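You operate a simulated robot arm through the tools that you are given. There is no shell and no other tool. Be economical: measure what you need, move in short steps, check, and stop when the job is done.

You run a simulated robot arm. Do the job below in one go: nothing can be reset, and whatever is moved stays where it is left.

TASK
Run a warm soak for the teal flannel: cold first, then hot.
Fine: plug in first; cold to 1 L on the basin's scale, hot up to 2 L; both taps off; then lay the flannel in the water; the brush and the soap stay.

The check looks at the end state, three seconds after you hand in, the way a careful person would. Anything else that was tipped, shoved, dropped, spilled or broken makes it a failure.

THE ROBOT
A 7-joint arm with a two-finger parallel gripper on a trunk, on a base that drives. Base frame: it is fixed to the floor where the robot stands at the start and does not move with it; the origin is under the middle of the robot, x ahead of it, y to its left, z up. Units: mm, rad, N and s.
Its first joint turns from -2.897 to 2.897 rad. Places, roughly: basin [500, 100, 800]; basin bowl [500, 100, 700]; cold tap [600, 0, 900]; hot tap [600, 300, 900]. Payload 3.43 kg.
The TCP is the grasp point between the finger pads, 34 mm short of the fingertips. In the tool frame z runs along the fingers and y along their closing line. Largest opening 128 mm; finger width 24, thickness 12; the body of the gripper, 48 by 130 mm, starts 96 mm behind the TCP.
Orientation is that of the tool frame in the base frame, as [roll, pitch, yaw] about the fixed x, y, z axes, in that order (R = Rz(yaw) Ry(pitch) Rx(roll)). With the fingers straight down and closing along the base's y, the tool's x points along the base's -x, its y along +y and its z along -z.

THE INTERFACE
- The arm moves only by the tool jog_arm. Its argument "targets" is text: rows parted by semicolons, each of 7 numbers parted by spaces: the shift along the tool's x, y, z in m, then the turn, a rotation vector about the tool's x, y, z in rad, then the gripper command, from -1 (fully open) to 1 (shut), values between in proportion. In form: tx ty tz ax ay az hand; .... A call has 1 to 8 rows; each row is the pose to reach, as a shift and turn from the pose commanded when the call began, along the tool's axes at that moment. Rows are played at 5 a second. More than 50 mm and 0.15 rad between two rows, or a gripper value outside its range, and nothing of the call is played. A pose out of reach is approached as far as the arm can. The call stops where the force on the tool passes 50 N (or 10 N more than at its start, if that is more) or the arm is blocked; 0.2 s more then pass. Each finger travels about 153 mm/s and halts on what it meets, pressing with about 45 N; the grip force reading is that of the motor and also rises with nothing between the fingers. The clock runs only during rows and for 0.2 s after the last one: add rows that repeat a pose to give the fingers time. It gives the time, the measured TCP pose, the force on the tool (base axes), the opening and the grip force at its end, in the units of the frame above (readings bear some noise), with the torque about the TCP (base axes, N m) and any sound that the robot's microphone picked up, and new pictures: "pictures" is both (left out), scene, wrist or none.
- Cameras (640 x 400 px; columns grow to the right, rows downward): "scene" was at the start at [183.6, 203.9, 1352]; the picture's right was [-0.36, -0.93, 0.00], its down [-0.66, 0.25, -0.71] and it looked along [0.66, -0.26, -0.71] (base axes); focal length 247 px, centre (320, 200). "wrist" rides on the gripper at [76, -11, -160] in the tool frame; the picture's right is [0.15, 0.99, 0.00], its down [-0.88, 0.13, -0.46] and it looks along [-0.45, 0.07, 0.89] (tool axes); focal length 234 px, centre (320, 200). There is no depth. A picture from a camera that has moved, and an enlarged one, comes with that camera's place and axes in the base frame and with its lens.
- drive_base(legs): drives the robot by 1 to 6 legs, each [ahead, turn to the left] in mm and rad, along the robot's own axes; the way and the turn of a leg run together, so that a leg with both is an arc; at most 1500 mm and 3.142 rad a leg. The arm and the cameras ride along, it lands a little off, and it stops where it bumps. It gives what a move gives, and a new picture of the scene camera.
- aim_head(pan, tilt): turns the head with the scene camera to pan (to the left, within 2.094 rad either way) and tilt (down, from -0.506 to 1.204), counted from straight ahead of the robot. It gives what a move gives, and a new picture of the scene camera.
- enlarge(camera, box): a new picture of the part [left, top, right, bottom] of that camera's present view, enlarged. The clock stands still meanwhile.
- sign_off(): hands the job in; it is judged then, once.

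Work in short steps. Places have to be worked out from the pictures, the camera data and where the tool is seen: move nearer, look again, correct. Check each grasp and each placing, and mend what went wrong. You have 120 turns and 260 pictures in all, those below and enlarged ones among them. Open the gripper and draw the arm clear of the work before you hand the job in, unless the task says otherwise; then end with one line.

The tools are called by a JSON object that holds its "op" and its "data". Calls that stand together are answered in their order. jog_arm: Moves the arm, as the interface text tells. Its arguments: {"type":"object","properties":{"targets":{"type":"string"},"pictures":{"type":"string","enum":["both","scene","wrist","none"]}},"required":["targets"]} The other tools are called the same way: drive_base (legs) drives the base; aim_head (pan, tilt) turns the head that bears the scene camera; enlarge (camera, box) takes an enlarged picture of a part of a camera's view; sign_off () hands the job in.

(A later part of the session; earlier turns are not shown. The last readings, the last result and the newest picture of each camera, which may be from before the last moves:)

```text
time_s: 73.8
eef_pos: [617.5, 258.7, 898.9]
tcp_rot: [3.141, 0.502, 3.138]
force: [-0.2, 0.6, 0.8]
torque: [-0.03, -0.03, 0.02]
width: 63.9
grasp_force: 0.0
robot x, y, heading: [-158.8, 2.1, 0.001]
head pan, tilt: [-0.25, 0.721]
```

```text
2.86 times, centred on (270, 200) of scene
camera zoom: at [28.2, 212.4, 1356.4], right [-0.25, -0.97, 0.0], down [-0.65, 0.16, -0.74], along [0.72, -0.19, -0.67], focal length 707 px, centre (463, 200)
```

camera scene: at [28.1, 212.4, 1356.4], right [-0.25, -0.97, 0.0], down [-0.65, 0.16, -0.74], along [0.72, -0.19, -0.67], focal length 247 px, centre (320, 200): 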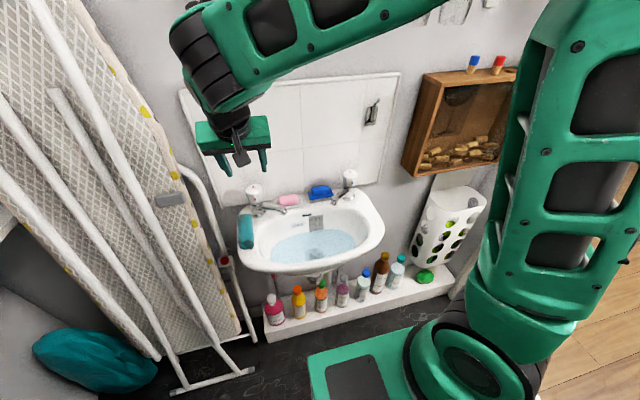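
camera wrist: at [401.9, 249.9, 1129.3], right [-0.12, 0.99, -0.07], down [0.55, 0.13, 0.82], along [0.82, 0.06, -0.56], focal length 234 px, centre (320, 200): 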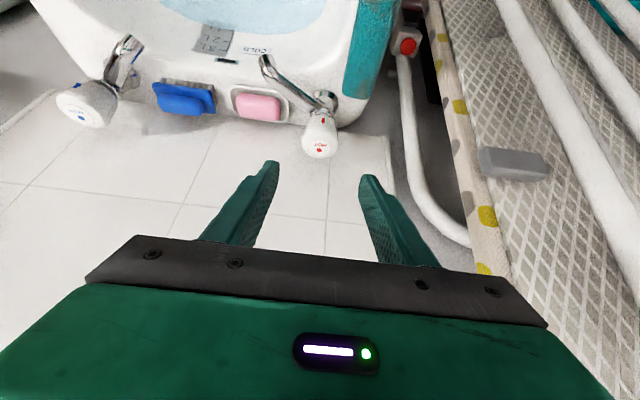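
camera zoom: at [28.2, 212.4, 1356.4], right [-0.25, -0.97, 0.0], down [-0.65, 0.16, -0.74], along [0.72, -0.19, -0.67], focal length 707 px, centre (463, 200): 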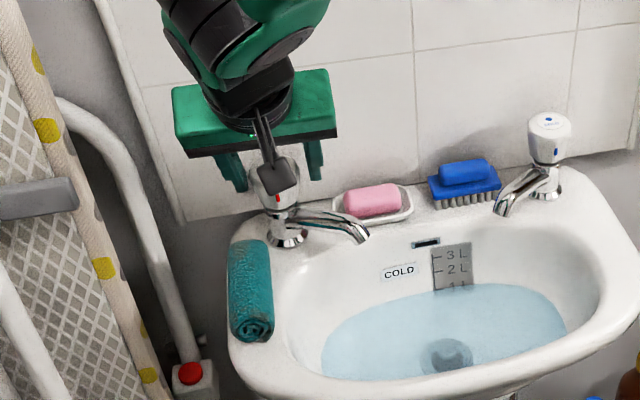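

The knob is ~2.5 mm left of the finger centre; shift, then close on it.

{"op": "jog_arm", "data": {"targets": "0 0.0025 0.002 0 0 0 0; 0 0.0025 0.002 0 0 0 0.1; 0 0.0025 0.002 0 0 0 0.4; 0 0.0025 0.002 0 0 0 0.6; 0 0.0025 0.002 0 0 0 0.6", "pictures": "none"}}

{"op": "enlarge", "data": {"camera": "wrist", "box": [200, 90, 440, 250]}}

{"op": "enlarge", "data": {"camera": "scene", "box": [310, 220, 330, 240]}}

```text
time_s: 75.0
eef_pos: [617.7, 261.0, 896.3]
tcp_rot: [3.139, 0.501, 3.138]
force: [0.8, 2.7, 1.5]
torque: [-0.01, 0.02, 0.01]
width: 50.4
grasp_force: 44.8
robot x, y, heading: [-160.5, -0.9, -0.003]
head pan, tilt: [-0.25, 0.721]
```

```text
2.50 times, centred on (320, 170) of wrist
camera zoom: at [474.0, 249.3, 999.8], right [-0.13, 0.99, -0.07], down [0.55, 0.13, 0.82], along [0.82, 0.06, -0.56], focal length 585 px, centre (320, 275)
```

zoom: 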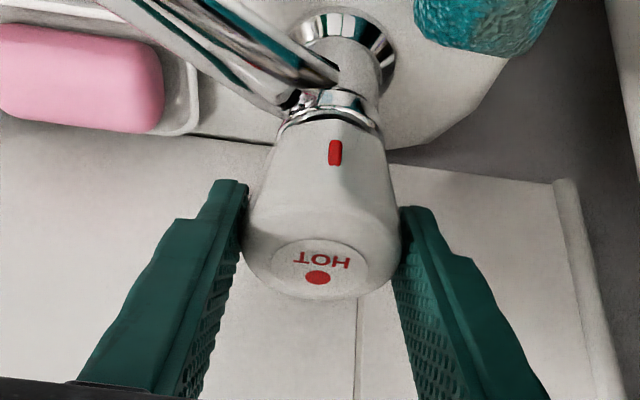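

```text
16.00 times, centred on (320, 230) of scene
camera zoom: at [28.2, 212.4, 1356.4], right [-0.25, -0.97, 0.0], down [-0.65, 0.16, -0.74], along [0.72, -0.19, -0.67], focal length 3959 px, centre (320, -280)
```

zoom: 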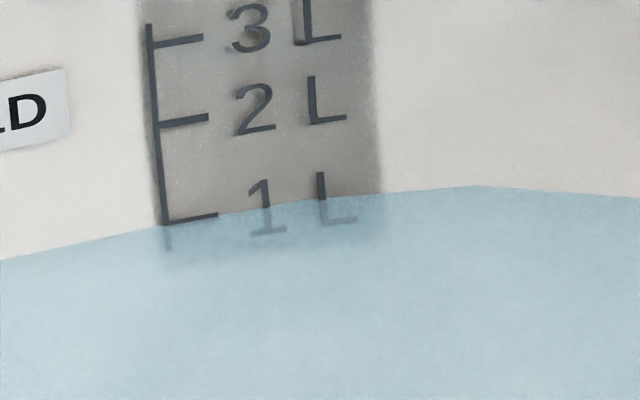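

Level is stable at 1 L (no leak) and the hot knob is gripped. Open anticlockwise 0.5 rad and hold.

{"op": "jog_arm", "data": {"targets": "0 0 0 -0.0575 0 -0.1054 0.6; 0 0 0 -0.115 0 -0.2107 0.6; 0 0 0 -0.1725 0 -0.316 0.6; 0 0 0 -0.24 0 -0.44 0.6; 0 0 0 -0.24 0 -0.44 0.6", "pictures": "none"}}

{"op": "enlarge", "data": {"camera": "scene", "box": [210, 130, 370, 270]}}

```text
time_s: 76.2
eef_pos: [618.4, 262.5, 896.0]
tcp_rot: [3.141, 0.503, -2.641]
force: [10.5, 14.8, -5.8]
torque: [0.67, -0.16, -0.01]
width: 50.4
grasp_force: 44.8
robot x, y, heading: [-157.1, -2.7, 0.002]
head pan, tilt: [-0.25, 0.721]
```

```text
2.86 times, centred on (290, 200) of scene
camera zoom: at [28.8, 212.9, 1356.2], right [-0.25, -0.97, 0.0], down [-0.65, 0.16, -0.74], along [0.72, -0.19, -0.67], focal length 707 px, centre (406, 200)
```

zoom: 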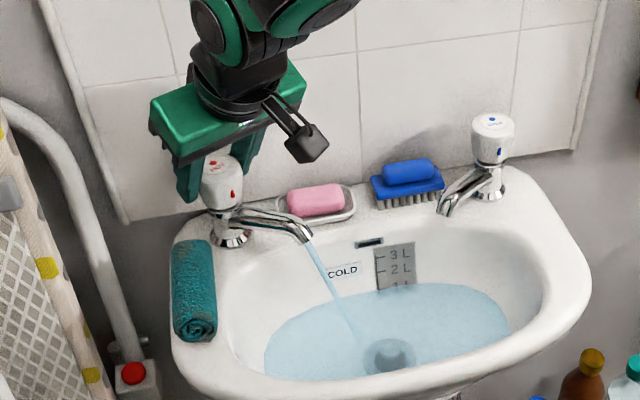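

Hot water flows into the basin. I expect ≈23 s for the litre; hold ~9 s then check.

{"op": "jog_arm", "data": {"targets": "0 0 0 0 0 0 0.6; 0 0 0 0 0 0 0.6; 0 0 0 0 0 0 0.6; 0 0 0 0 0 0 0.6; 0 0 0 0 0 0 0.6; 0 0 0 0 0 0 0.6; 0 0 0 0 0 0 0.6; 0 0 0 0 0 0 0.6", "pictures": "none"}}

{"op": "jog_arm", "data": {"targets": "0 0 0 0 0 0 0.6; 0 0 0 0 0 0 0.6; 0 0 0 0 0 0 0.6; 0 0 0 0 0 0 0.6; 0 0 0 0 0 0 0.6; 0 0 0 0 0 0 0.6; 0 0 0 0 0 0 0.6; 0 0 0 0 0 0 0.6", "pictures": "none"}}

{"op": "jog_arm", "data": {"targets": "0 0 0 0 0 0 0.6; 0 0 0 0 0 0 0.6; 0 0 0 0 0 0 0.6; 0 0 0 0 0 0 0.6; 0 0 0 0 0 0 0.6; 0 0 0 0 0 0 0.6; 0 0 0 0 0 0 0.6; 0 0 0 0 0 0 0.6", "pictures": "none"}}

{"op": "jog_arm", "data": {"targets": "0 0 0 0 0 0 0.6; 0 0 0 0 0 0 0.6; 0 0 0 0 0 0 0.6; 0 0 0 0 0 0 0.6; 0 0 0 0 0 0 0.6; 0 0 0 0 0 0 0.6; 0 0 0 0 0 0 0.6; 0 0 0 0 0 0 0.6", "pictures": "none"}}

{"op": "enlarge", "data": {"camera": "scene", "box": [310, 220, 330, 240]}}

```text
time_s: 78.0
eef_pos: [617.1, 261.7, 895.3]
tcp_rot: [-3.141, 0.501, -2.643]
force: [11.6, 19.4, -3.5]
torque: [0.16, -0.1, -0.02]
width: 50.4
grasp_force: 44.6
robot x, y, heading: [-162.1, -1.7, -0.001]
head pan, tilt: [-0.25, 0.721]
```

```text
time_s: 79.8
eef_pos: [617.4, 261.4, 895.2]
tcp_rot: [3.141, 0.502, -2.644]
force: [10.9, 21.6, -1.4]
torque: [0.19, -0.07, -0.03]
width: 50.5
grasp_force: 45.3
robot x, y, heading: [-162.1, -2.7, -0.001]
head pan, tilt: [-0.25, 0.721]
```

```text
time_s: 81.6
eef_pos: [617.2, 260.5, 896.3]
tcp_rot: [3.141, 0.501, -2.641]
force: [9.6, 22.5, -0.7]
torque: [0.15, -0.07, -0.06]
width: 50.4
grasp_force: 45.4
robot x, y, heading: [-160.7, -3.3, -0.001]
head pan, tilt: [-0.25, 0.721]
```

```text
time_s: 83.4
eef_pos: [617.1, 261.5, 896.4]
tcp_rot: [3.14, 0.499, -2.644]
force: [8.6, 23.0, 1.3]
torque: [0.16, -0.07, -0.02]
width: 50.4
grasp_force: 44.9
robot x, y, heading: [-163.1, -4.4, 0.001]
head pan, tilt: [-0.25, 0.721]
```

```text
16.00 times, centred on (320, 230) of scene
camera zoom: at [28.5, 213.2, 1356.2], right [-0.25, -0.97, 0.0], down [-0.65, 0.16, -0.74], along [0.72, -0.19, -0.67], focal length 3959 px, centre (320, -280)
```

zoom: 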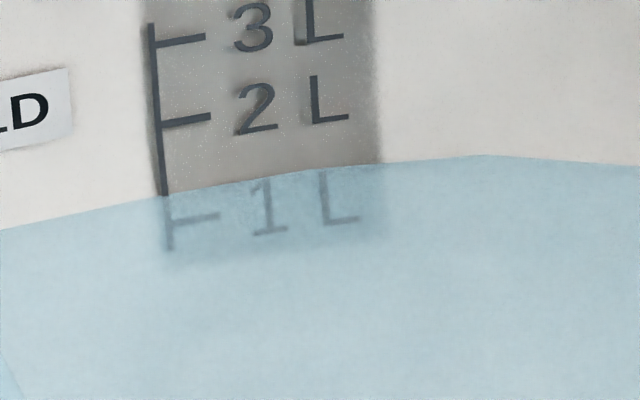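

Edge 191, 2 L tick 121, ≈4 px/s: ~17 s to go. Hold 10.8 s and check.

{"op": "jog_arm", "data": {"targets": "0 0 0 0 0 0 0.6; 0 0 0 0 0 0 0.6; 0 0 0 0 0 0 0.6; 0 0 0 0 0 0 0.6; 0 0 0 0 0 0 0.6; 0 0 0 0 0 0 0.6; 0 0 0 0 0 0 0.6; 0 0 0 0 0 0 0.6", "pictures": "none"}}

{"op": "jog_arm", "data": {"targets": "0 0 0 0 0 0 0.6; 0 0 0 0 0 0 0.6; 0 0 0 0 0 0 0.6; 0 0 0 0 0 0 0.6; 0 0 0 0 0 0 0.6; 0 0 0 0 0 0 0.6; 0 0 0 0 0 0 0.6; 0 0 0 0 0 0 0.6", "pictures": "none"}}

{"op": "jog_arm", "data": {"targets": "0 0 0 0 0 0 0.6; 0 0 0 0 0 0 0.6; 0 0 0 0 0 0 0.6; 0 0 0 0 0 0 0.6; 0 0 0 0 0 0 0.6; 0 0 0 0 0 0 0.6; 0 0 0 0 0 0 0.6; 0 0 0 0 0 0 0.6", "pictures": "none"}}

{"op": "jog_arm", "data": {"targets": "0 0 0 0 0 0 0.6; 0 0 0 0 0 0 0.6; 0 0 0 0 0 0 0.6; 0 0 0 0 0 0 0.6; 0 0 0 0 0 0 0.6; 0 0 0 0 0 0 0.6; 0 0 0 0 0 0 0.6; 0 0 0 0 0 0 0.6", "pictures": "none"}}

{"op": "jog_arm", "data": {"targets": "0 0 0 0 0 0 0.6; 0 0 0 0 0 0 0.6; 0 0 0 0 0 0 0.6; 0 0 0 0 0 0 0.6; 0 0 0 0 0 0 0.6; 0 0 0 0 0 0 0.6; 0 0 0 0 0 0 0.6; 0 0 0 0 0 0 0.6", "pictures": "none"}}

{"op": "jog_arm", "data": {"targets": "0 0 0 0 0 0 0.6; 0 0 0 0 0 0 0.6; 0 0 0 0 0 0 0.6; 0 0 0 0 0 0 0.6; 0 0 0 0 0 0 0.6; 0 0 0 0 0 0 0.6; 0 0 0 0 0 0 0.6; 0 0 0 0 0 0 0.6", "pictures": "none"}}

{"op": "enlarge", "data": {"camera": "scene", "box": [310, 220, 330, 240]}}

```text
time_s: 85.2
eef_pos: [617.4, 261.8, 895.8]
tcp_rot: [3.14, 0.5, -2.642]
force: [6.9, 21.5, 0.7]
torque: [0.12, -0.04, -0.02]
width: 50.3
grasp_force: 45.1
robot x, y, heading: [-161.2, -2.9, -0.004]
head pan, tilt: [-0.25, 0.721]
```

```text
time_s: 87.0
eef_pos: [616.8, 261.6, 897.5]
tcp_rot: [-3.141, 0.501, -2.64]
force: [4.3, 21.1, 0.5]
torque: [0.11, -0.05, -0.03]
width: 50.5
grasp_force: 44.9
robot x, y, heading: [-160.9, 1.4, 0.001]
head pan, tilt: [-0.25, 0.721]
```

```text
time_s: 88.8
eef_pos: [618.1, 261.3, 895.0]
tcp_rot: [3.14, 0.5, -2.642]
force: [3.8, 19.7, -2.0]
torque: [0.13, -0.01, -0.01]
width: 50.2
grasp_force: 45.3
robot x, y, heading: [-161.3, -1.2, 0.0]
head pan, tilt: [-0.25, 0.721]
```

```text
time_s: 90.6
eef_pos: [617.4, 261.1, 896.2]
tcp_rot: [-3.142, 0.5, -2.642]
force: [1.7, 17.8, -1.4]
torque: [0.12, 0.03, -0.01]
width: 50.4
grasp_force: 45.7
robot x, y, heading: [-161.4, -2.5, 0.0]
head pan, tilt: [-0.25, 0.721]
```

```text
time_s: 92.4
eef_pos: [616.8, 261.0, 896.6]
tcp_rot: [-3.141, 0.502, -2.641]
force: [1.1, 16.7, -2.7]
torque: [0.11, 0.01, -0.01]
width: 50.3
grasp_force: 44.7
robot x, y, heading: [-162.6, -2.3, -0.001]
head pan, tilt: [-0.25, 0.721]
```

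```text
time_s: 94.2
eef_pos: [618.2, 260.6, 896.1]
tcp_rot: [3.14, 0.502, -2.642]
force: [-1.0, 15.9, -4.2]
torque: [0.11, -0.01, -0.02]
width: 50.3
grasp_force: 44.9
robot x, y, heading: [-161.9, -3.4, 0.002]
head pan, tilt: [-0.25, 0.721]
```

```text
16.00 times, centred on (320, 230) of scene
camera zoom: at [28.3, 213.1, 1356.3], right [-0.25, -0.97, 0.0], down [-0.65, 0.16, -0.74], along [0.72, -0.19, -0.67], focal length 3959 px, centre (320, -280)
```

zoom: 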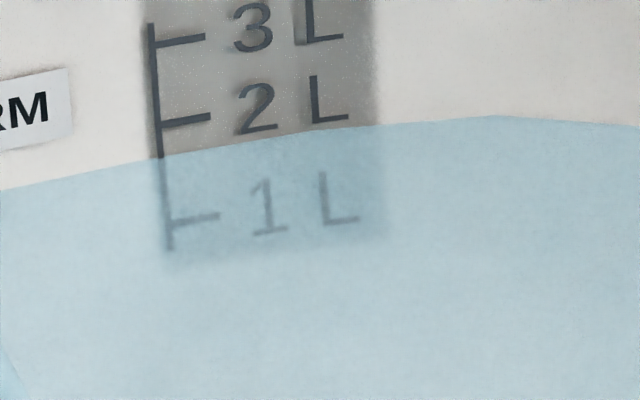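

Label now reads WARM; edge 152 vs tick 121, 3.6 px/s → ≈8.5 s. Hold 5.4 s and check.

{"op": "jog_arm", "data": {"targets": "0 0 0 0 0 0 0.6; 0 0 0 0 0 0 0.6; 0 0 0 0 0 0 0.6; 0 0 0 0 0 0 0.6; 0 0 0 0 0 0 0.6; 0 0 0 0 0 0 0.6; 0 0 0 0 0 0 0.6; 0 0 0 0 0 0 0.6", "pictures": "none"}}

{"op": "jog_arm", "data": {"targets": "0 0 0 0 0 0 0.6; 0 0 0 0 0 0 0.6; 0 0 0 0 0 0 0.6; 0 0 0 0 0 0 0.6; 0 0 0 0 0 0 0.6; 0 0 0 0 0 0 0.6; 0 0 0 0 0 0 0.6; 0 0 0 0 0 0 0.6", "pictures": "none"}}

{"op": "jog_arm", "data": {"targets": "0 0 0 0 0 0 0.6; 0 0 0 0 0 0 0.6; 0 0 0 0 0 0 0.6; 0 0 0 0 0 0 0.6; 0 0 0 0 0 0 0.6; 0 0 0 0 0 0 0.6; 0 0 0 0 0 0 0.6; 0 0 0 0 0 0 0.6", "pictures": "none"}}

{"op": "enlarge", "data": {"camera": "scene", "box": [310, 220, 330, 240]}}

```text
time_s: 96.0
eef_pos: [617.6, 261.3, 896.6]
tcp_rot: [3.14, 0.502, -2.644]
force: [-2.6, 16.0, -3.4]
torque: [0.11, 0.05, -0.01]
width: 50.5
grasp_force: 44.9
robot x, y, heading: [-157.3, -3.4, 0.0]
head pan, tilt: [-0.25, 0.721]
```

```text
time_s: 97.8
eef_pos: [618.4, 261.4, 896.1]
tcp_rot: [3.141, 0.501, -2.644]
force: [-3.2, 14.7, -3.6]
torque: [0.1, -0.01, 0.0]
width: 50.6
grasp_force: 44.6
robot x, y, heading: [-162.8, -0.3, 0.001]
head pan, tilt: [-0.25, 0.721]
```

```text
time_s: 99.6
eef_pos: [616.9, 260.7, 896.4]
tcp_rot: [-3.141, 0.501, -2.64]
force: [-3.2, 14.8, -4.6]
torque: [0.09, 0.01, 0.0]
width: 50.5
grasp_force: 44.9
robot x, y, heading: [-157.9, 0.8, -0.0]
head pan, tilt: [-0.25, 0.721]
```

```text
16.00 times, centred on (320, 230) of scene
camera zoom: at [28.2, 213.1, 1356.3], right [-0.25, -0.97, 0.0], down [-0.65, 0.16, -0.74], along [0.72, -0.19, -0.67], focal length 3959 px, centre (320, -280)
```

zoom: 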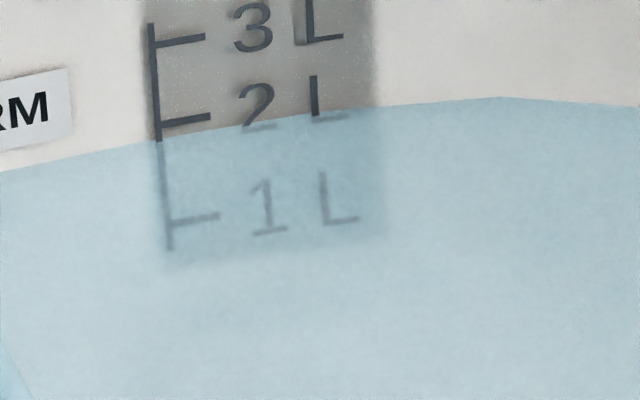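

Edge 135 vs tick 120, 3.3 px/s. Hold 3.6 s more and then close the tap.

{"op": "jog_arm", "data": {"targets": "0 0 0 0 0 0 0.6; 0 0 0 0 0 0 0.6; 0 0 0 0 0 0 0.6; 0 0 0 0 0 0 0.6; 0 0 0 0 0 0 0.6; 0 0 0 0 0 0 0.6; 0 0 0 0 0 0 0.6; 0 0 0 0 0 0 0.6", "pictures": "none"}}

{"op": "jog_arm", "data": {"targets": "0 0 0 0 0 0 0.6; 0 0 0 0 0 0 0.6; 0 0 0 0 0 0 0.6; 0 0 0 0 0 0 0.6; 0 0 0 0 0 0 0.6; 0 0 0 0 0 0 0.6; 0 0 0 0 0 0 0.6; 0 0 0 0 0 0 0.6", "pictures": "none"}}

{"op": "jog_arm", "data": {"targets": "0 0 0 0.067 0 0.1229 0.6; 0 0 0 0.134 0 0.2458 0.6; 0 0 0 0.201 0 0.3687 0.6; 0 0 0 0.25 0 0.459 0.6; 0 0 0 0.25 0 0.459 0.6", "pictures": "none"}}

{"op": "enlarge", "data": {"camera": "scene", "box": [310, 220, 330, 240]}}

{"op": "enlarge", "data": {"camera": "scene", "box": [210, 130, 370, 270]}}

```text
time_s: 101.4
eef_pos: [617.9, 261.6, 896.0]
tcp_rot: [3.141, 0.5, -2.643]
force: [-4.9, 15.0, -3.8]
torque: [0.08, 0.01, -0.02]
width: 50.3
grasp_force: 44.7
robot x, y, heading: [-154.4, -2.7, 0.005]
head pan, tilt: [-0.25, 0.721]
```

```text
time_s: 103.2
eef_pos: [616.9, 262.1, 896.6]
tcp_rot: [-3.141, 0.5, -2.642]
force: [-4.8, 13.8, -4.4]
torque: [0.08, 0.03, -0.04]
width: 50.3
grasp_force: 45.2
robot x, y, heading: [-160.6, 3.0, -0.003]
head pan, tilt: [-0.25, 0.721]
```

```text
time_s: 104.4
eef_pos: [618.3, 260.2, 895.9]
tcp_rot: [-3.141, 0.501, 3.115]
force: [-0.6, 7.2, -1.1]
torque: [-0.42, -0.15, 0.8]
width: 50.4
grasp_force: 45.5
robot x, y, heading: [-160.0, 0.8, 0.0]
head pan, tilt: [-0.25, 0.721]
```

```text
16.00 times, centred on (320, 230) of scene
camera zoom: at [28.3, 212.8, 1356.3], right [-0.25, -0.97, 0.0], down [-0.65, 0.16, -0.74], along [0.72, -0.19, -0.67], focal length 3959 px, centre (320, -280)
```

zoom: 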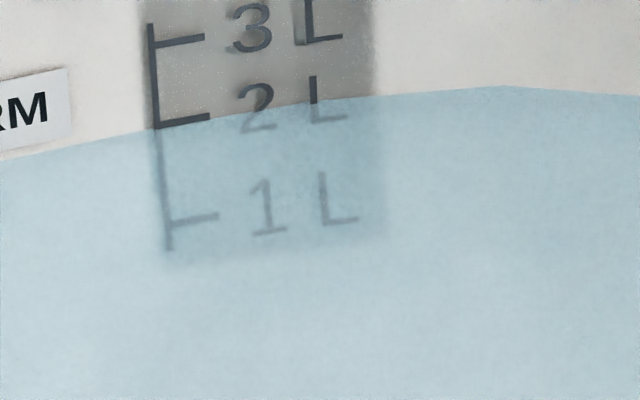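

```text
2.86 times, centred on (290, 200) of scene
camera zoom: at [28.3, 212.8, 1356.3], right [-0.25, -0.97, 0.0], down [-0.65, 0.16, -0.74], along [0.72, -0.19, -0.67], focal length 707 px, centre (406, 200)
```

zoom: 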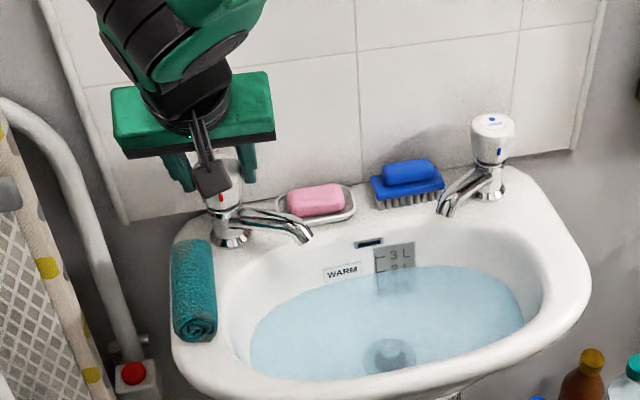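

Both taps are off, level on the 2 L tick, label WARM. Release the knob and retreat.

{"op": "jog_arm", "data": {"targets": "0 0 0 0 0 0 0.1; 0 0 0 0 0 0 -0.1; 0 0 0 0 0 0 -0.1; 0 0 -0.04 0 0 0 -0.1; 0 0 -0.08 0 0 0 -0.1; 0 0 -0.12 0 0 0 -0.1; 0 0 -0.15 0 0 0 -0.1", "pictures": "none"}}

{"op": "jog_arm", "data": {"targets": "0 0 0 0 0.1 0 -0.4; 0 0 0 0 0.2 0 -0.4; 0 0 0 0 0.3 0 -0.4; 0 0 0 0 0.4 0 -0.4; 0 0 0 0 0.5 0 -0.4; 0 0 0 0 0.5 0 -0.4"}}

{"op": "enlarge", "data": {"camera": "wrist", "box": [200, 60, 500, 250]}}

{"op": "enlarge", "data": {"camera": "scene", "box": [200, 150, 320, 280]}}

```text
time_s: 106.0
eef_pos: [545.7, 262.4, 1031.0]
tcp_rot: [3.141, 0.501, 3.118]
force: [0.7, 0.6, -0.1]
torque: [0.0, 0.0, -0.01]
width: 70.4
grasp_force: 0.1
robot x, y, heading: [-159.5, -0.5, -0.0]
head pan, tilt: [-0.25, 0.721]
```

```text
time_s: 107.4
eef_pos: [545.7, 262.4, 1029.6]
tcp_rot: [-3.141, -0.001, 3.119]
force: [-0.5, -0.1, -1.4]
torque: [0.03, -0.02, -0.02]
width: 89.5
grasp_force: 0.0
robot x, y, heading: [-168.6, -1.0, -0.004]
head pan, tilt: [-0.25, 0.721]
camera scene: at [28.2, 212.5, 1356.4], right [-0.25, -0.97, 0.0], down [-0.65, 0.16, -0.74], along [0.72, -0.19, -0.67], focal length 247 px, centre (320, 200)
camera wrist: at [469.0, 251.6, 1189.0], right [-0.12, 0.99, 0.0], down [0.88, 0.11, 0.46], along [0.45, 0.06, -0.89], focal length 234 px, centre (320, 200)
```

scene: 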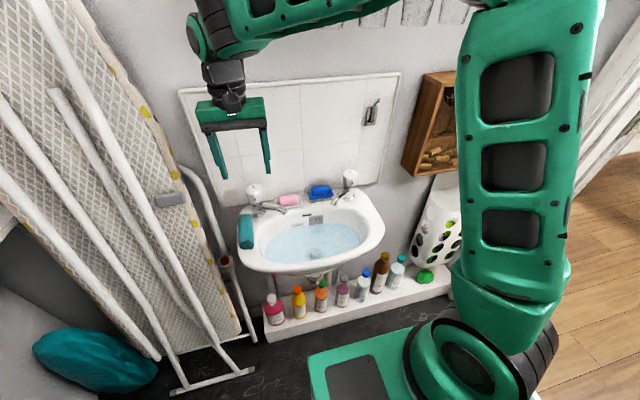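
wrist: 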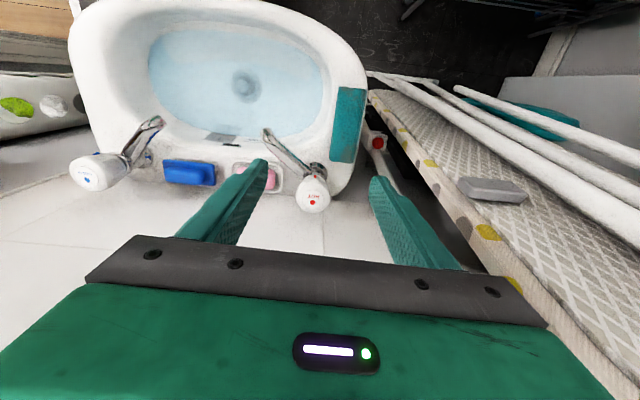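

```text
2.11 times, centred on (350, 155) of wrist
camera zoom: at [469.0, 251.6, 1189.0], right [-0.12, 0.99, 0.0], down [0.88, 0.11, 0.46], along [0.45, 0.06, -0.89], focal length 493 px, centre (257, 295)
```

zoom: 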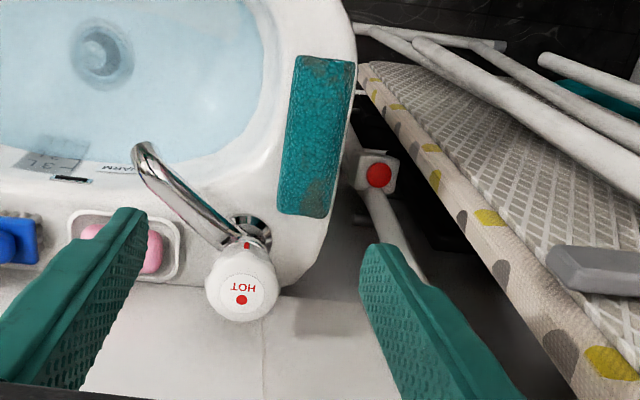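

```text
3.08 times, centred on (260, 215) of scene
camera zoom: at [28.2, 212.5, 1356.4], right [-0.25, -0.97, 0.0], down [-0.65, 0.16, -0.74], along [0.72, -0.19, -0.67], focal length 761 px, centre (505, 154)
```

zoom: 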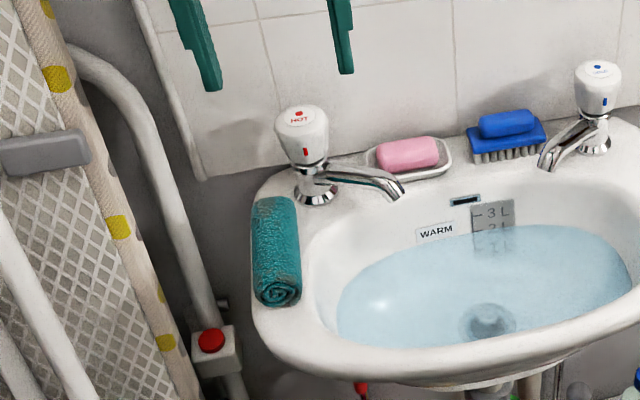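

The flannel roll is centred at ≈[518,301,~838], along x, Ø≈44. I move above it and come down to z≈930.

{"op": "jog_arm", "data": {"targets": "0.01 0.013 0 0 0 0 -0.4; 0.02 0.026 0.02 0 0 0 -0.4; 0.029 0.0385 0.06 0 0 0 -0.4; 0.029 0.0385 0.1 0 0 0 -0.4; 0.029 0.0385 0.1 0 0 0 -0.4"}}

{"op": "enlarge", "data": {"camera": "wrist", "box": [200, 60, 440, 220]}}

{"op": "enlarge", "data": {"camera": "scene", "box": [200, 150, 320, 280]}}

```text
time_s: 108.6
eef_pos: [516.7, 302.5, 927.9]
tcp_rot: [-3.141, 0.0, 3.117]
force: [-0.4, -0.3, -0.5]
torque: [-0.01, -0.02, -0.01]
width: 89.7
grasp_force: 0.0
robot x, y, heading: [-159.5, -3.0, -0.003]
head pan, tilt: [-0.25, 0.721]
camera scene: at [28.1, 212.5, 1356.4], right [-0.25, -0.97, 0.0], down [-0.65, 0.16, -0.74], along [0.72, -0.19, -0.67], focal length 247 px, centre (320, 200)
camera wrist: at [439.2, 292.3, 1087.0], right [-0.12, 0.99, 0.0], down [0.88, 0.11, 0.46], along [0.45, 0.06, -0.89], focal length 234 px, centre (320, 200)
```

scene: 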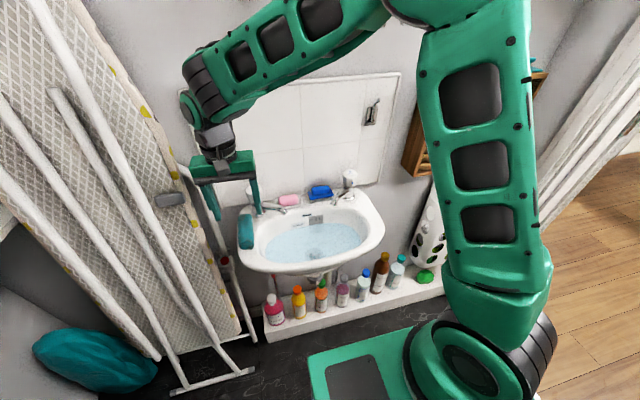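
wrist: 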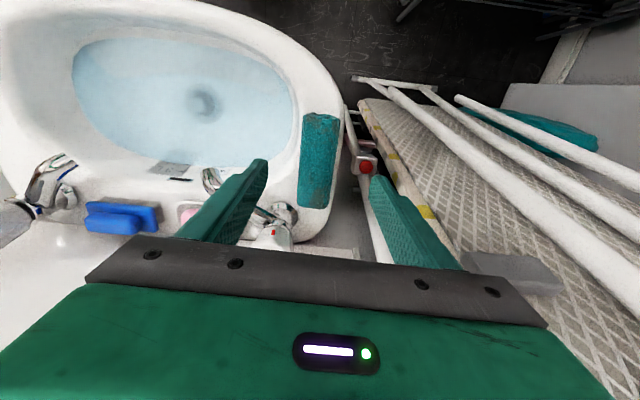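

```text
2.50 times, centred on (320, 140) of wrist
camera zoom: at [439.2, 292.3, 1087.0], right [-0.12, 0.99, 0.0], down [0.88, 0.11, 0.46], along [0.45, 0.06, -0.89], focal length 585 px, centre (320, 350)
```

zoom: 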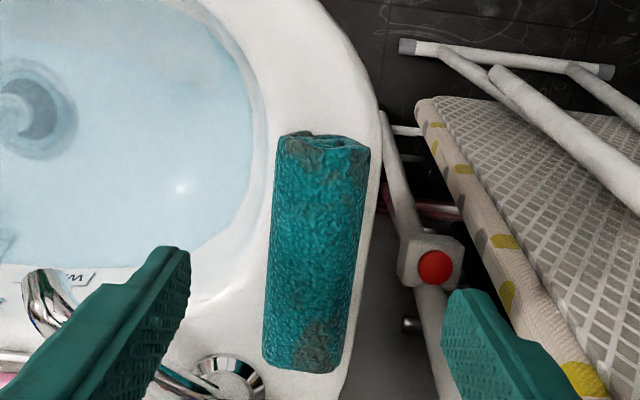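

```text
3.08 times, centred on (260, 215) of scene
camera zoom: at [28.1, 212.5, 1356.4], right [-0.25, -0.97, 0.0], down [-0.65, 0.16, -0.74], along [0.72, -0.19, -0.67], focal length 761 px, centre (505, 154)
```

zoom: 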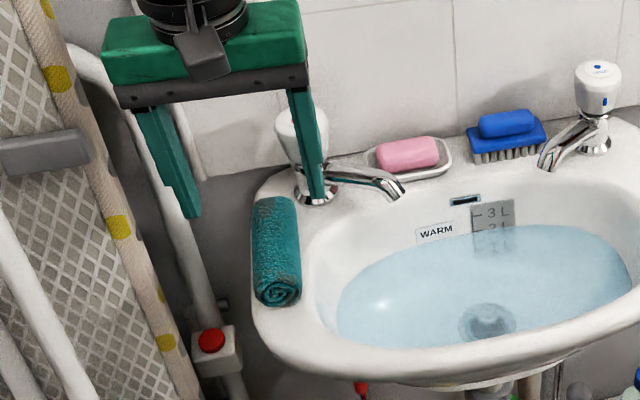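

Centre of roll confirmed at [516,301]. Narrow fingers to ~70 mm and descend 69 mm so tips reach z≈825.

{"op": "jog_arm", "data": {"targets": "0 -0.0015 0.02 0 0 0 -0.1; 0 -0.0015 0.04 0 0 0 -0.1; 0 -0.0015 0.055 0 0 0 -0.1; 0 -0.0015 0.069 0 0 0 -0.1; 0 -0.0015 0.069 0 0 0 -0.1", "pictures": "none"}}

{"op": "enlarge", "data": {"camera": "wrist", "box": [220, 80, 420, 220]}}

{"op": "enlarge", "data": {"camera": "scene", "box": [210, 180, 290, 270]}}

```text
time_s: 109.8
eef_pos: [517.2, 299.5, 860.1]
tcp_rot: [3.139, 0.001, 3.115]
force: [0.7, -0.6, 0.2]
torque: [-0.02, 0.05, 0.02]
width: 70.1
grasp_force: 0.1
robot x, y, heading: [-163.4, -2.4, 0.004]
head pan, tilt: [-0.25, 0.721]
```

```text
2.86 times, centred on (320, 150) of wrist
camera zoom: at [439.9, 290.0, 1019.4], right [-0.12, 0.99, 0.0], down [0.88, 0.11, 0.46], along [0.45, 0.06, -0.89], focal length 669 px, centre (320, 343)
```

zoom: 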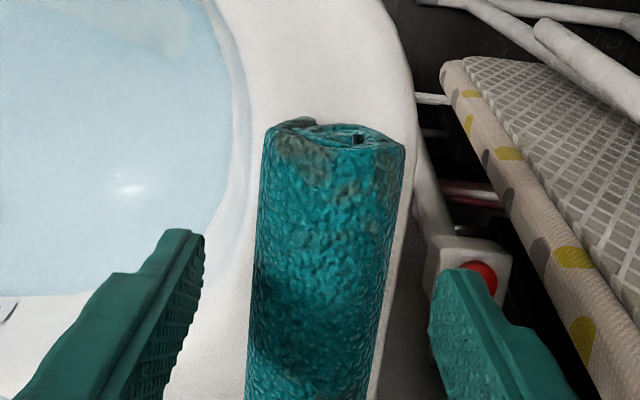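

```text
4.44 times, centred on (250, 225) of scene
camera zoom: at [28.2, 212.6, 1356.4], right [-0.25, -0.97, 0.0], down [-0.65, 0.16, -0.74], along [0.72, -0.19, -0.67], focal length 1100 px, centre (631, 89)
```

zoom: 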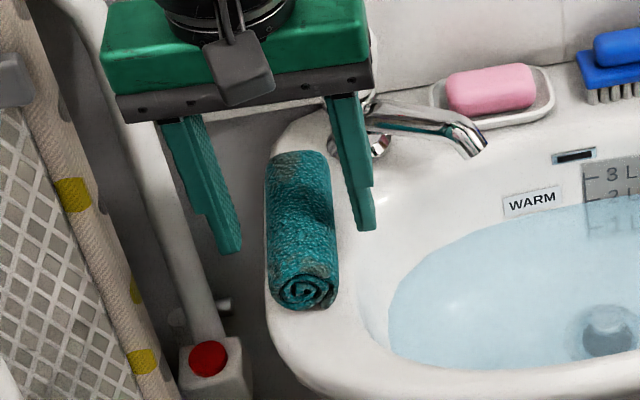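

Tips are just below the roll's mid-height; I go 4 mm lower and close.

{"op": "jog_arm", "data": {"targets": "0 0.001 0.004 0 0 0 -0.1; 0 0.001 0.004 0 0 0 0.2; 0 0.001 0.004 0 0 0 0.5; 0 0.001 0.004 0 0 0 0.7; 0 0.001 0.004 0 0 0 0.7; 0 0.001 0.004 0 0 0 0.7", "pictures": "none"}}

{"op": "enlarge", "data": {"camera": "scene", "box": [210, 180, 290, 270]}}

```text
time_s: 111.2
eef_pos: [515.8, 300.8, 856.8]
tcp_rot: [3.141, 0.0, 3.117]
force: [0.6, -0.5, 0.3]
torque: [-0.03, -0.03, -0.01]
width: 39.5
grasp_force: 44.9
robot x, y, heading: [-159.0, 2.2, -0.004]
head pan, tilt: [-0.25, 0.721]
```

```text
4.44 times, centred on (250, 225) of scene
camera zoom: at [28.2, 212.6, 1356.4], right [-0.25, -0.97, 0.0], down [-0.65, 0.16, -0.74], along [0.72, -0.19, -0.67], focal length 1100 px, centre (631, 89)
```

zoom: 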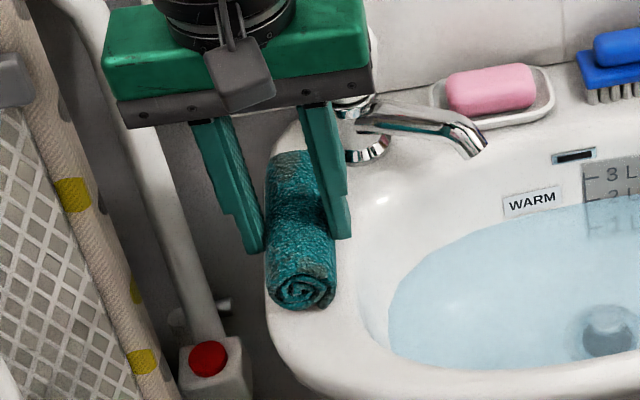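

The flannel is gripped (39.5 mm). Lift it 90 mm and check.

{"op": "jog_arm", "data": {"targets": "0 0 -0.02 0 0 0 0.7; 0 0 -0.05 0 0 0 0.7; 0 0 -0.08 0 0 0 0.7; 0 0 -0.1 0 0 0 0.7; 0 0 -0.1 0 0 0 0.7"}}

{"op": "enlarge", "data": {"camera": "scene", "box": [200, 130, 380, 280]}}

```text
time_s: 112.4
eef_pos: [517.9, 301.6, 954.8]
tcp_rot: [-3.141, 0.0, 3.118]
force: [0.7, 0.0, 0.1]
torque: [-0.02, 0.01, 0.0]
width: 38.9
grasp_force: 45.4
robot x, y, heading: [-161.7, -3.1, -0.001]
head pan, tilt: [-0.25, 0.721]
camera scene: at [28.3, 212.6, 1356.4], right [-0.25, -0.97, 0.0], down [-0.65, 0.16, -0.74], along [0.72, -0.19, -0.67], focal length 247 px, centre (320, 200)
camera wrist: at [441.3, 291.5, 1114.1], right [-0.12, 0.99, 0.0], down [0.88, 0.11, 0.46], along [0.45, 0.06, -0.89], focal length 234 px, centre (320, 200)
```

scene: 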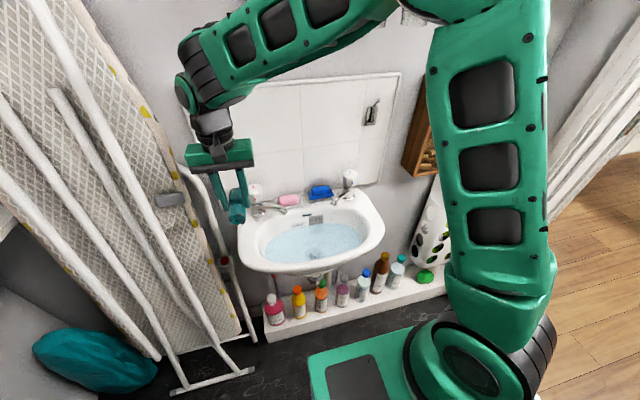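
wrist: 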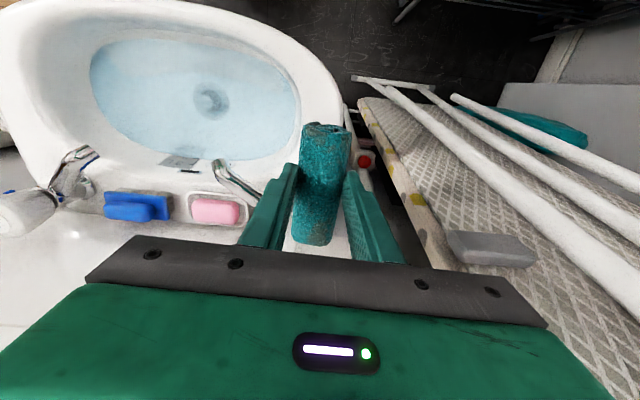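

```text
2.67 times, centred on (290, 205) of scene
camera zoom: at [28.3, 212.6, 1356.4], right [-0.25, -0.97, 0.0], down [-0.65, 0.16, -0.74], along [0.72, -0.19, -0.67], focal length 660 px, centre (400, 187)
```

zoom: 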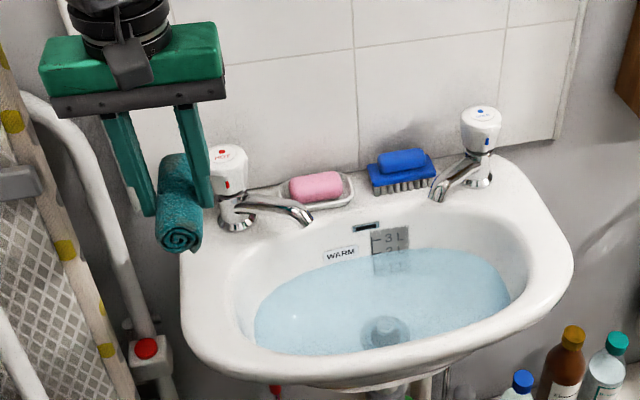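

Flannel held firmly. Carry it over the water to ≈[485,162] at this height while yawing 45° anticlockwise so the hand clears both spouts.

{"op": "jog_arm", "data": {"targets": "0.006 -0.025 0 0 0 -0.131 0.7; 0.012 -0.05 0 0 0 -0.262 0.7; 0.018 -0.075 0 0 0 -0.393 0.7; 0.024 -0.1 0 0 0 -0.524 0.7; 0.03 -0.125 0 0 0 -0.655 0.7; 0.03 -0.141 0 0 0 -0.76 0.7; 0.03 -0.141 0 0 0 -0.76 0.7"}}

{"op": "enlarge", "data": {"camera": "scene", "box": [200, 130, 380, 280]}}

```text
time_s: 114.0
eef_pos: [483.1, 162.4, 956.4]
tcp_rot: [3.141, 0.0, -2.404]
force: [-0.7, 0.3, -1.0]
torque: [0.0, 0.01, 0.02]
width: 39.0
grasp_force: 45.6
robot x, y, heading: [-158.4, -0.6, 0.003]
head pan, tilt: [-0.25, 0.721]
camera scene: at [28.2, 212.5, 1356.4], right [-0.25, -0.97, 0.0], down [-0.65, 0.16, -0.74], along [0.72, -0.19, -0.67], focal length 247 px, centre (320, 200)
camera wrist: at [434.2, 101.5, 1115.0], right [-0.77, 0.63, 0.0], down [0.56, 0.69, 0.46], along [0.29, 0.35, -0.89], focal length 234 px, centre (320, 200)
```

scene: 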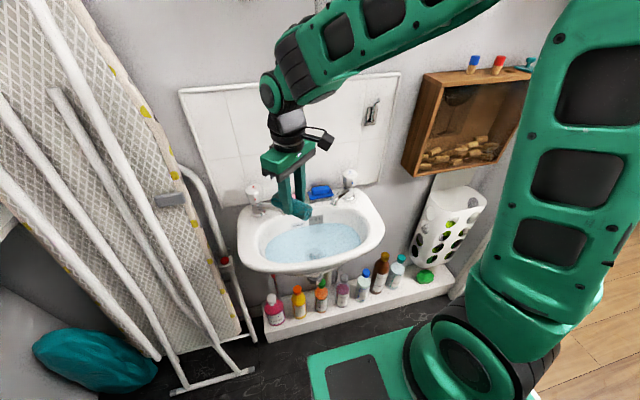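
wrist: 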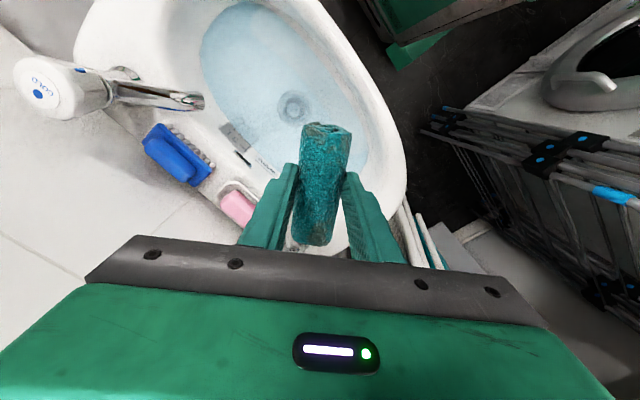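

```text
2.67 times, centred on (290, 205) of scene
camera zoom: at [28.2, 212.5, 1356.4], right [-0.25, -0.97, 0.0], down [-0.65, 0.16, -0.74], along [0.72, -0.19, -0.67], focal length 660 px, centre (400, 187)
```

zoom: 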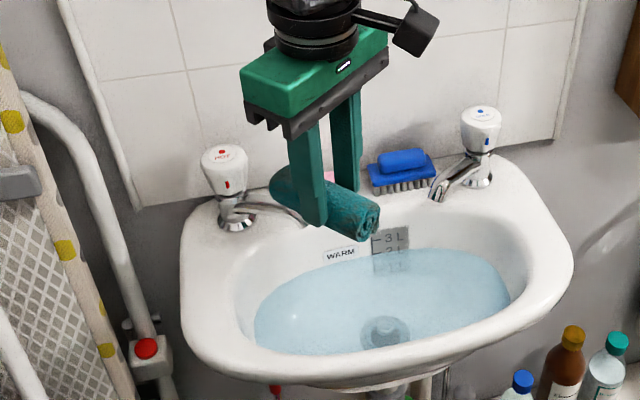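

Lowering here would catch the roll's rear end on the hot spout. I shift to [476,112] (between the spouts) and lower there to TCP z≈800, then slide left under the spout.

{"op": "jog_arm", "data": {"targets": "0.02 -0.016 0 0 0 0 0.7; 0.039 -0.0326 0 0 0 0 0.7; 0.039 -0.0326 0.04 0 0 0 0.7; 0.039 -0.0326 0.08 0 0 0 0.7; 0.039 -0.0326 0.12 0 0 0 0.7; 0.039 -0.0326 0.15 0 0 0 0.7; 0.039 -0.0326 0.15 0 0 0 0.7"}}

{"op": "enlarge", "data": {"camera": "scene", "box": [220, 150, 380, 280]}}

{"op": "enlarge", "data": {"camera": "wrist", "box": [160, 40, 480, 260]}}

```text
time_s: 115.6
eef_pos: [476.9, 109.6, 805.0]
tcp_rot: [-3.142, 0.0, -2.405]
force: [0.4, 0.0, 0.3]
torque: [-0.01, 0.0, -0.03]
width: 38.9
grasp_force: 45.1
robot x, y, heading: [-163.0, -1.5, -0.006]
head pan, tilt: [-0.25, 0.721]
camera scene: at [28.2, 212.5, 1356.4], right [-0.25, -0.97, 0.0], down [-0.65, 0.16, -0.74], along [0.72, -0.19, -0.67], focal length 247 px, centre (320, 200)
camera wrist: at [425.9, 50.3, 963.9], right [-0.77, 0.64, 0.0], down [0.57, 0.69, 0.46], along [0.29, 0.35, -0.89], focal length 234 px, centre (320, 200)
```

scene: 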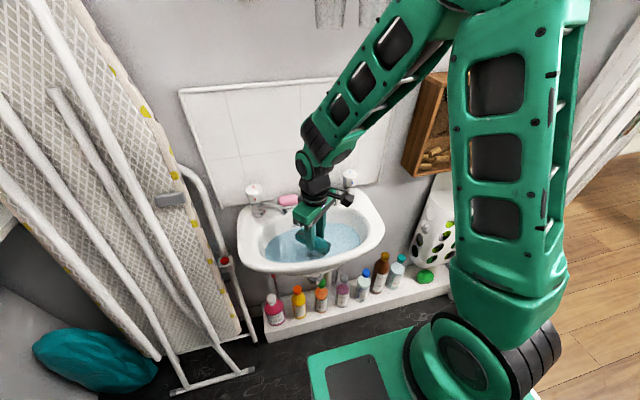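
wrist: 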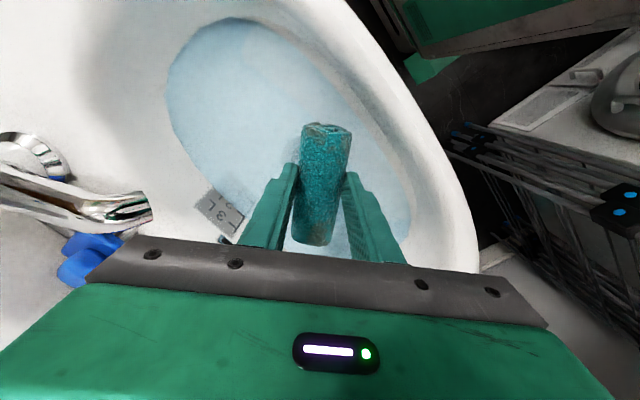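

```text
3.08 times, centred on (300, 215) of scene
camera zoom: at [28.2, 212.5, 1356.4], right [-0.25, -0.97, 0.0], down [-0.65, 0.16, -0.74], along [0.72, -0.19, -0.67], focal length 761 px, centre (382, 154)
```

zoom: 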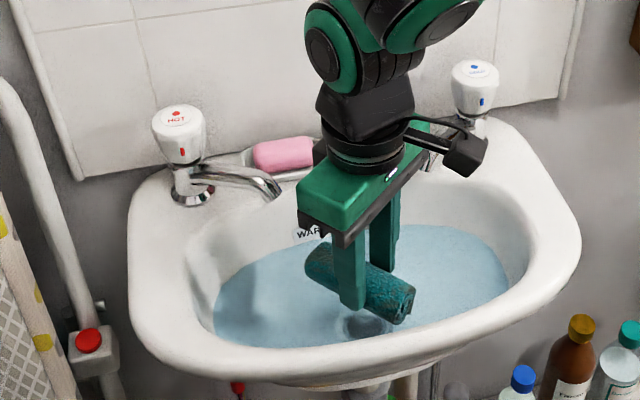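

```text
1.82 times, centred on (320, 150) of wrist
camera zoom: at [425.9, 50.3, 963.9], right [-0.77, 0.64, 0.0], down [0.57, 0.69, 0.46], along [0.29, 0.35, -0.89], focal length 426 px, centre (320, 291)
```

zoom: 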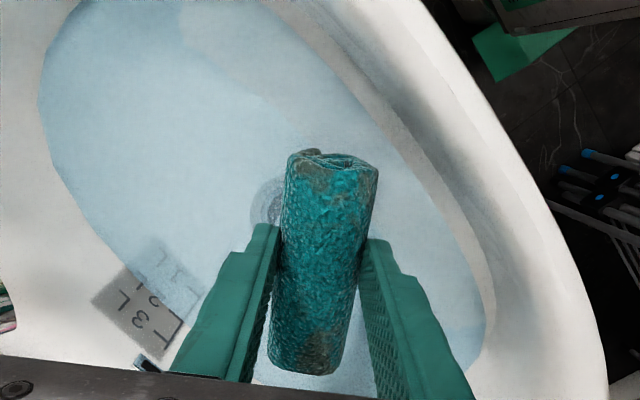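

Roll is inside the bowl above water. Slide to ≈[486,158] under the spout, then lower ~50 mm into the water.

{"op": "jog_arm", "data": {"targets": "-0.02 0.015 0 0 0 0 0.7; -0.04 0.0295 0 0 0 0 0.7; -0.04 0.0295 0.02 0 0 0 0.7; -0.04 0.0295 0.035 0 0 0 0.7; -0.04 0.0295 0.045 0 0 0 0.7; -0.04 0.0295 0.045 0 0 0 0.7", "pictures": "none"}}

{"op": "enlarge", "data": {"camera": "scene", "box": [220, 150, 380, 280]}}

{"op": "enlarge", "data": {"camera": "wrist", "box": [160, 40, 480, 260]}}

```text
time_s: 117.0
eef_pos: [486.1, 160.1, 760.8]
tcp_rot: [-3.141, 0.001, -2.406]
force: [1.1, 0.0, -0.1]
torque: [0.0, 0.02, -0.03]
width: 39.1
grasp_force: 45.6
robot x, y, heading: [-161.9, 1.5, 0.003]
head pan, tilt: [-0.25, 0.721]
```

```text
3.08 times, centred on (300, 215) of scene
camera zoom: at [28.2, 212.5, 1356.4], right [-0.25, -0.97, 0.0], down [-0.65, 0.16, -0.74], along [0.72, -0.19, -0.67], focal length 761 px, centre (382, 154)
```

zoom: 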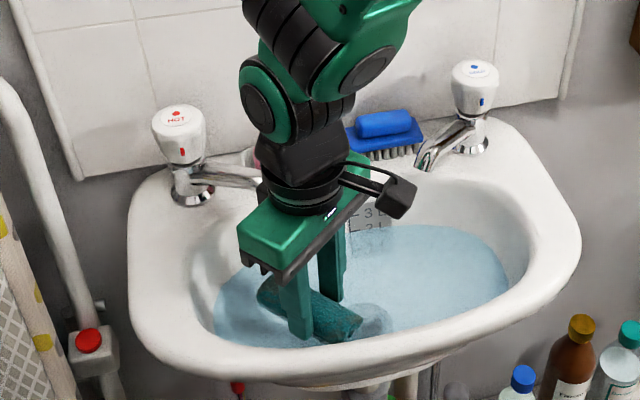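

```text
1.82 times, centred on (320, 150) of wrist
camera zoom: at [436.2, 100.1, 920.1], right [-0.77, 0.64, 0.0], down [0.57, 0.69, 0.46], along [0.29, 0.35, -0.89], focal length 426 px, centre (320, 291)
```

zoom: 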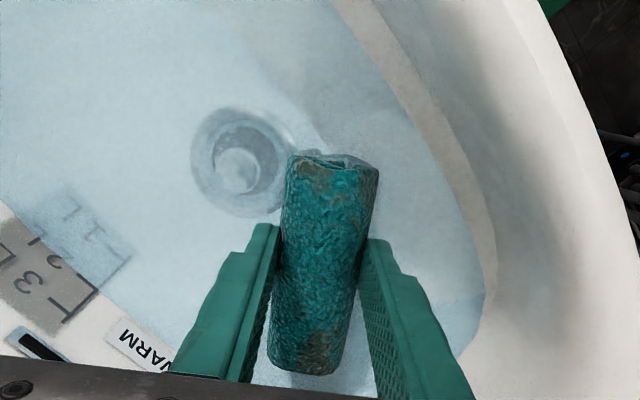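

No contact. Lower 14 mm more so the roll is well into the water, then open to ~62 mm.

{"op": "jog_arm", "data": {"targets": "0 0 0.007 0 0 0 0.7; 0 0 0.014 0 0 0 0.7; 0 0 0.014 0 0 0 0.5; 0 0 0.014 0 0 0 0.3; 0 0 0.014 0 0 0 0.05; 0 0 0.014 0 0 0 0.05", "pictures": "none"}}

{"op": "enlarge", "data": {"camera": "scene", "box": [220, 150, 380, 280]}}

{"op": "enlarge", "data": {"camera": "wrist", "box": [160, 40, 480, 260]}}

```text
time_s: 118.4
eef_pos: [487.9, 160.4, 746.4]
tcp_rot: [3.141, 0.0, -2.407]
force: [0.4, -0.2, 0.6]
torque: [0.03, 0.0, -0.01]
width: 60.9
grasp_force: 0.0
robot x, y, heading: [-160.5, -2.3, 0.0]
head pan, tilt: [-0.25, 0.721]
```

```text
3.08 times, centred on (300, 215) of scene
camera zoom: at [28.2, 212.5, 1356.4], right [-0.25, -0.97, 0.0], down [-0.65, 0.16, -0.74], along [0.72, -0.19, -0.67], focal length 761 px, centre (382, 154)
```

zoom: 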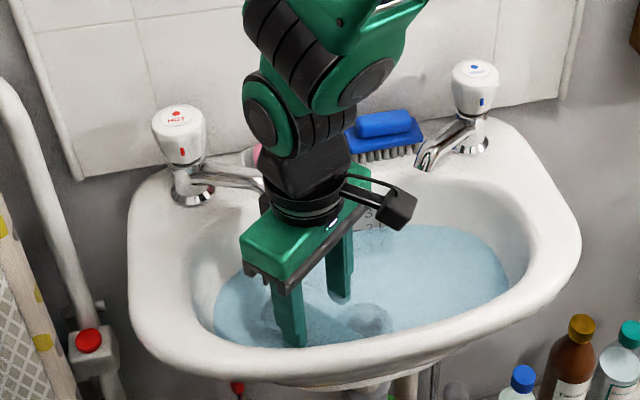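

```text
1.82 times, centred on (320, 150) of wrist
camera zoom: at [436.4, 99.5, 906.4], right [-0.77, 0.64, 0.0], down [0.57, 0.69, 0.46], along [0.29, 0.35, -0.89], focal length 426 px, centre (320, 291)
```

zoom: 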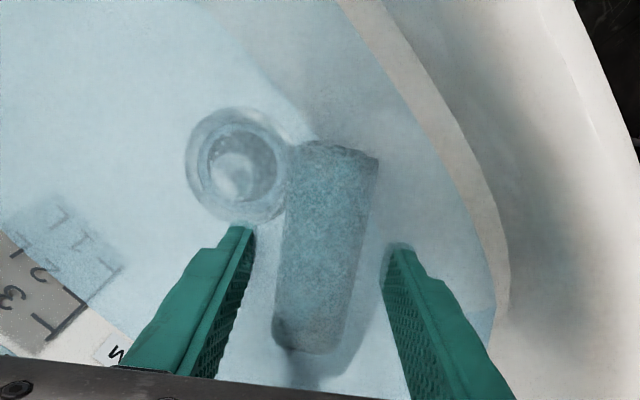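

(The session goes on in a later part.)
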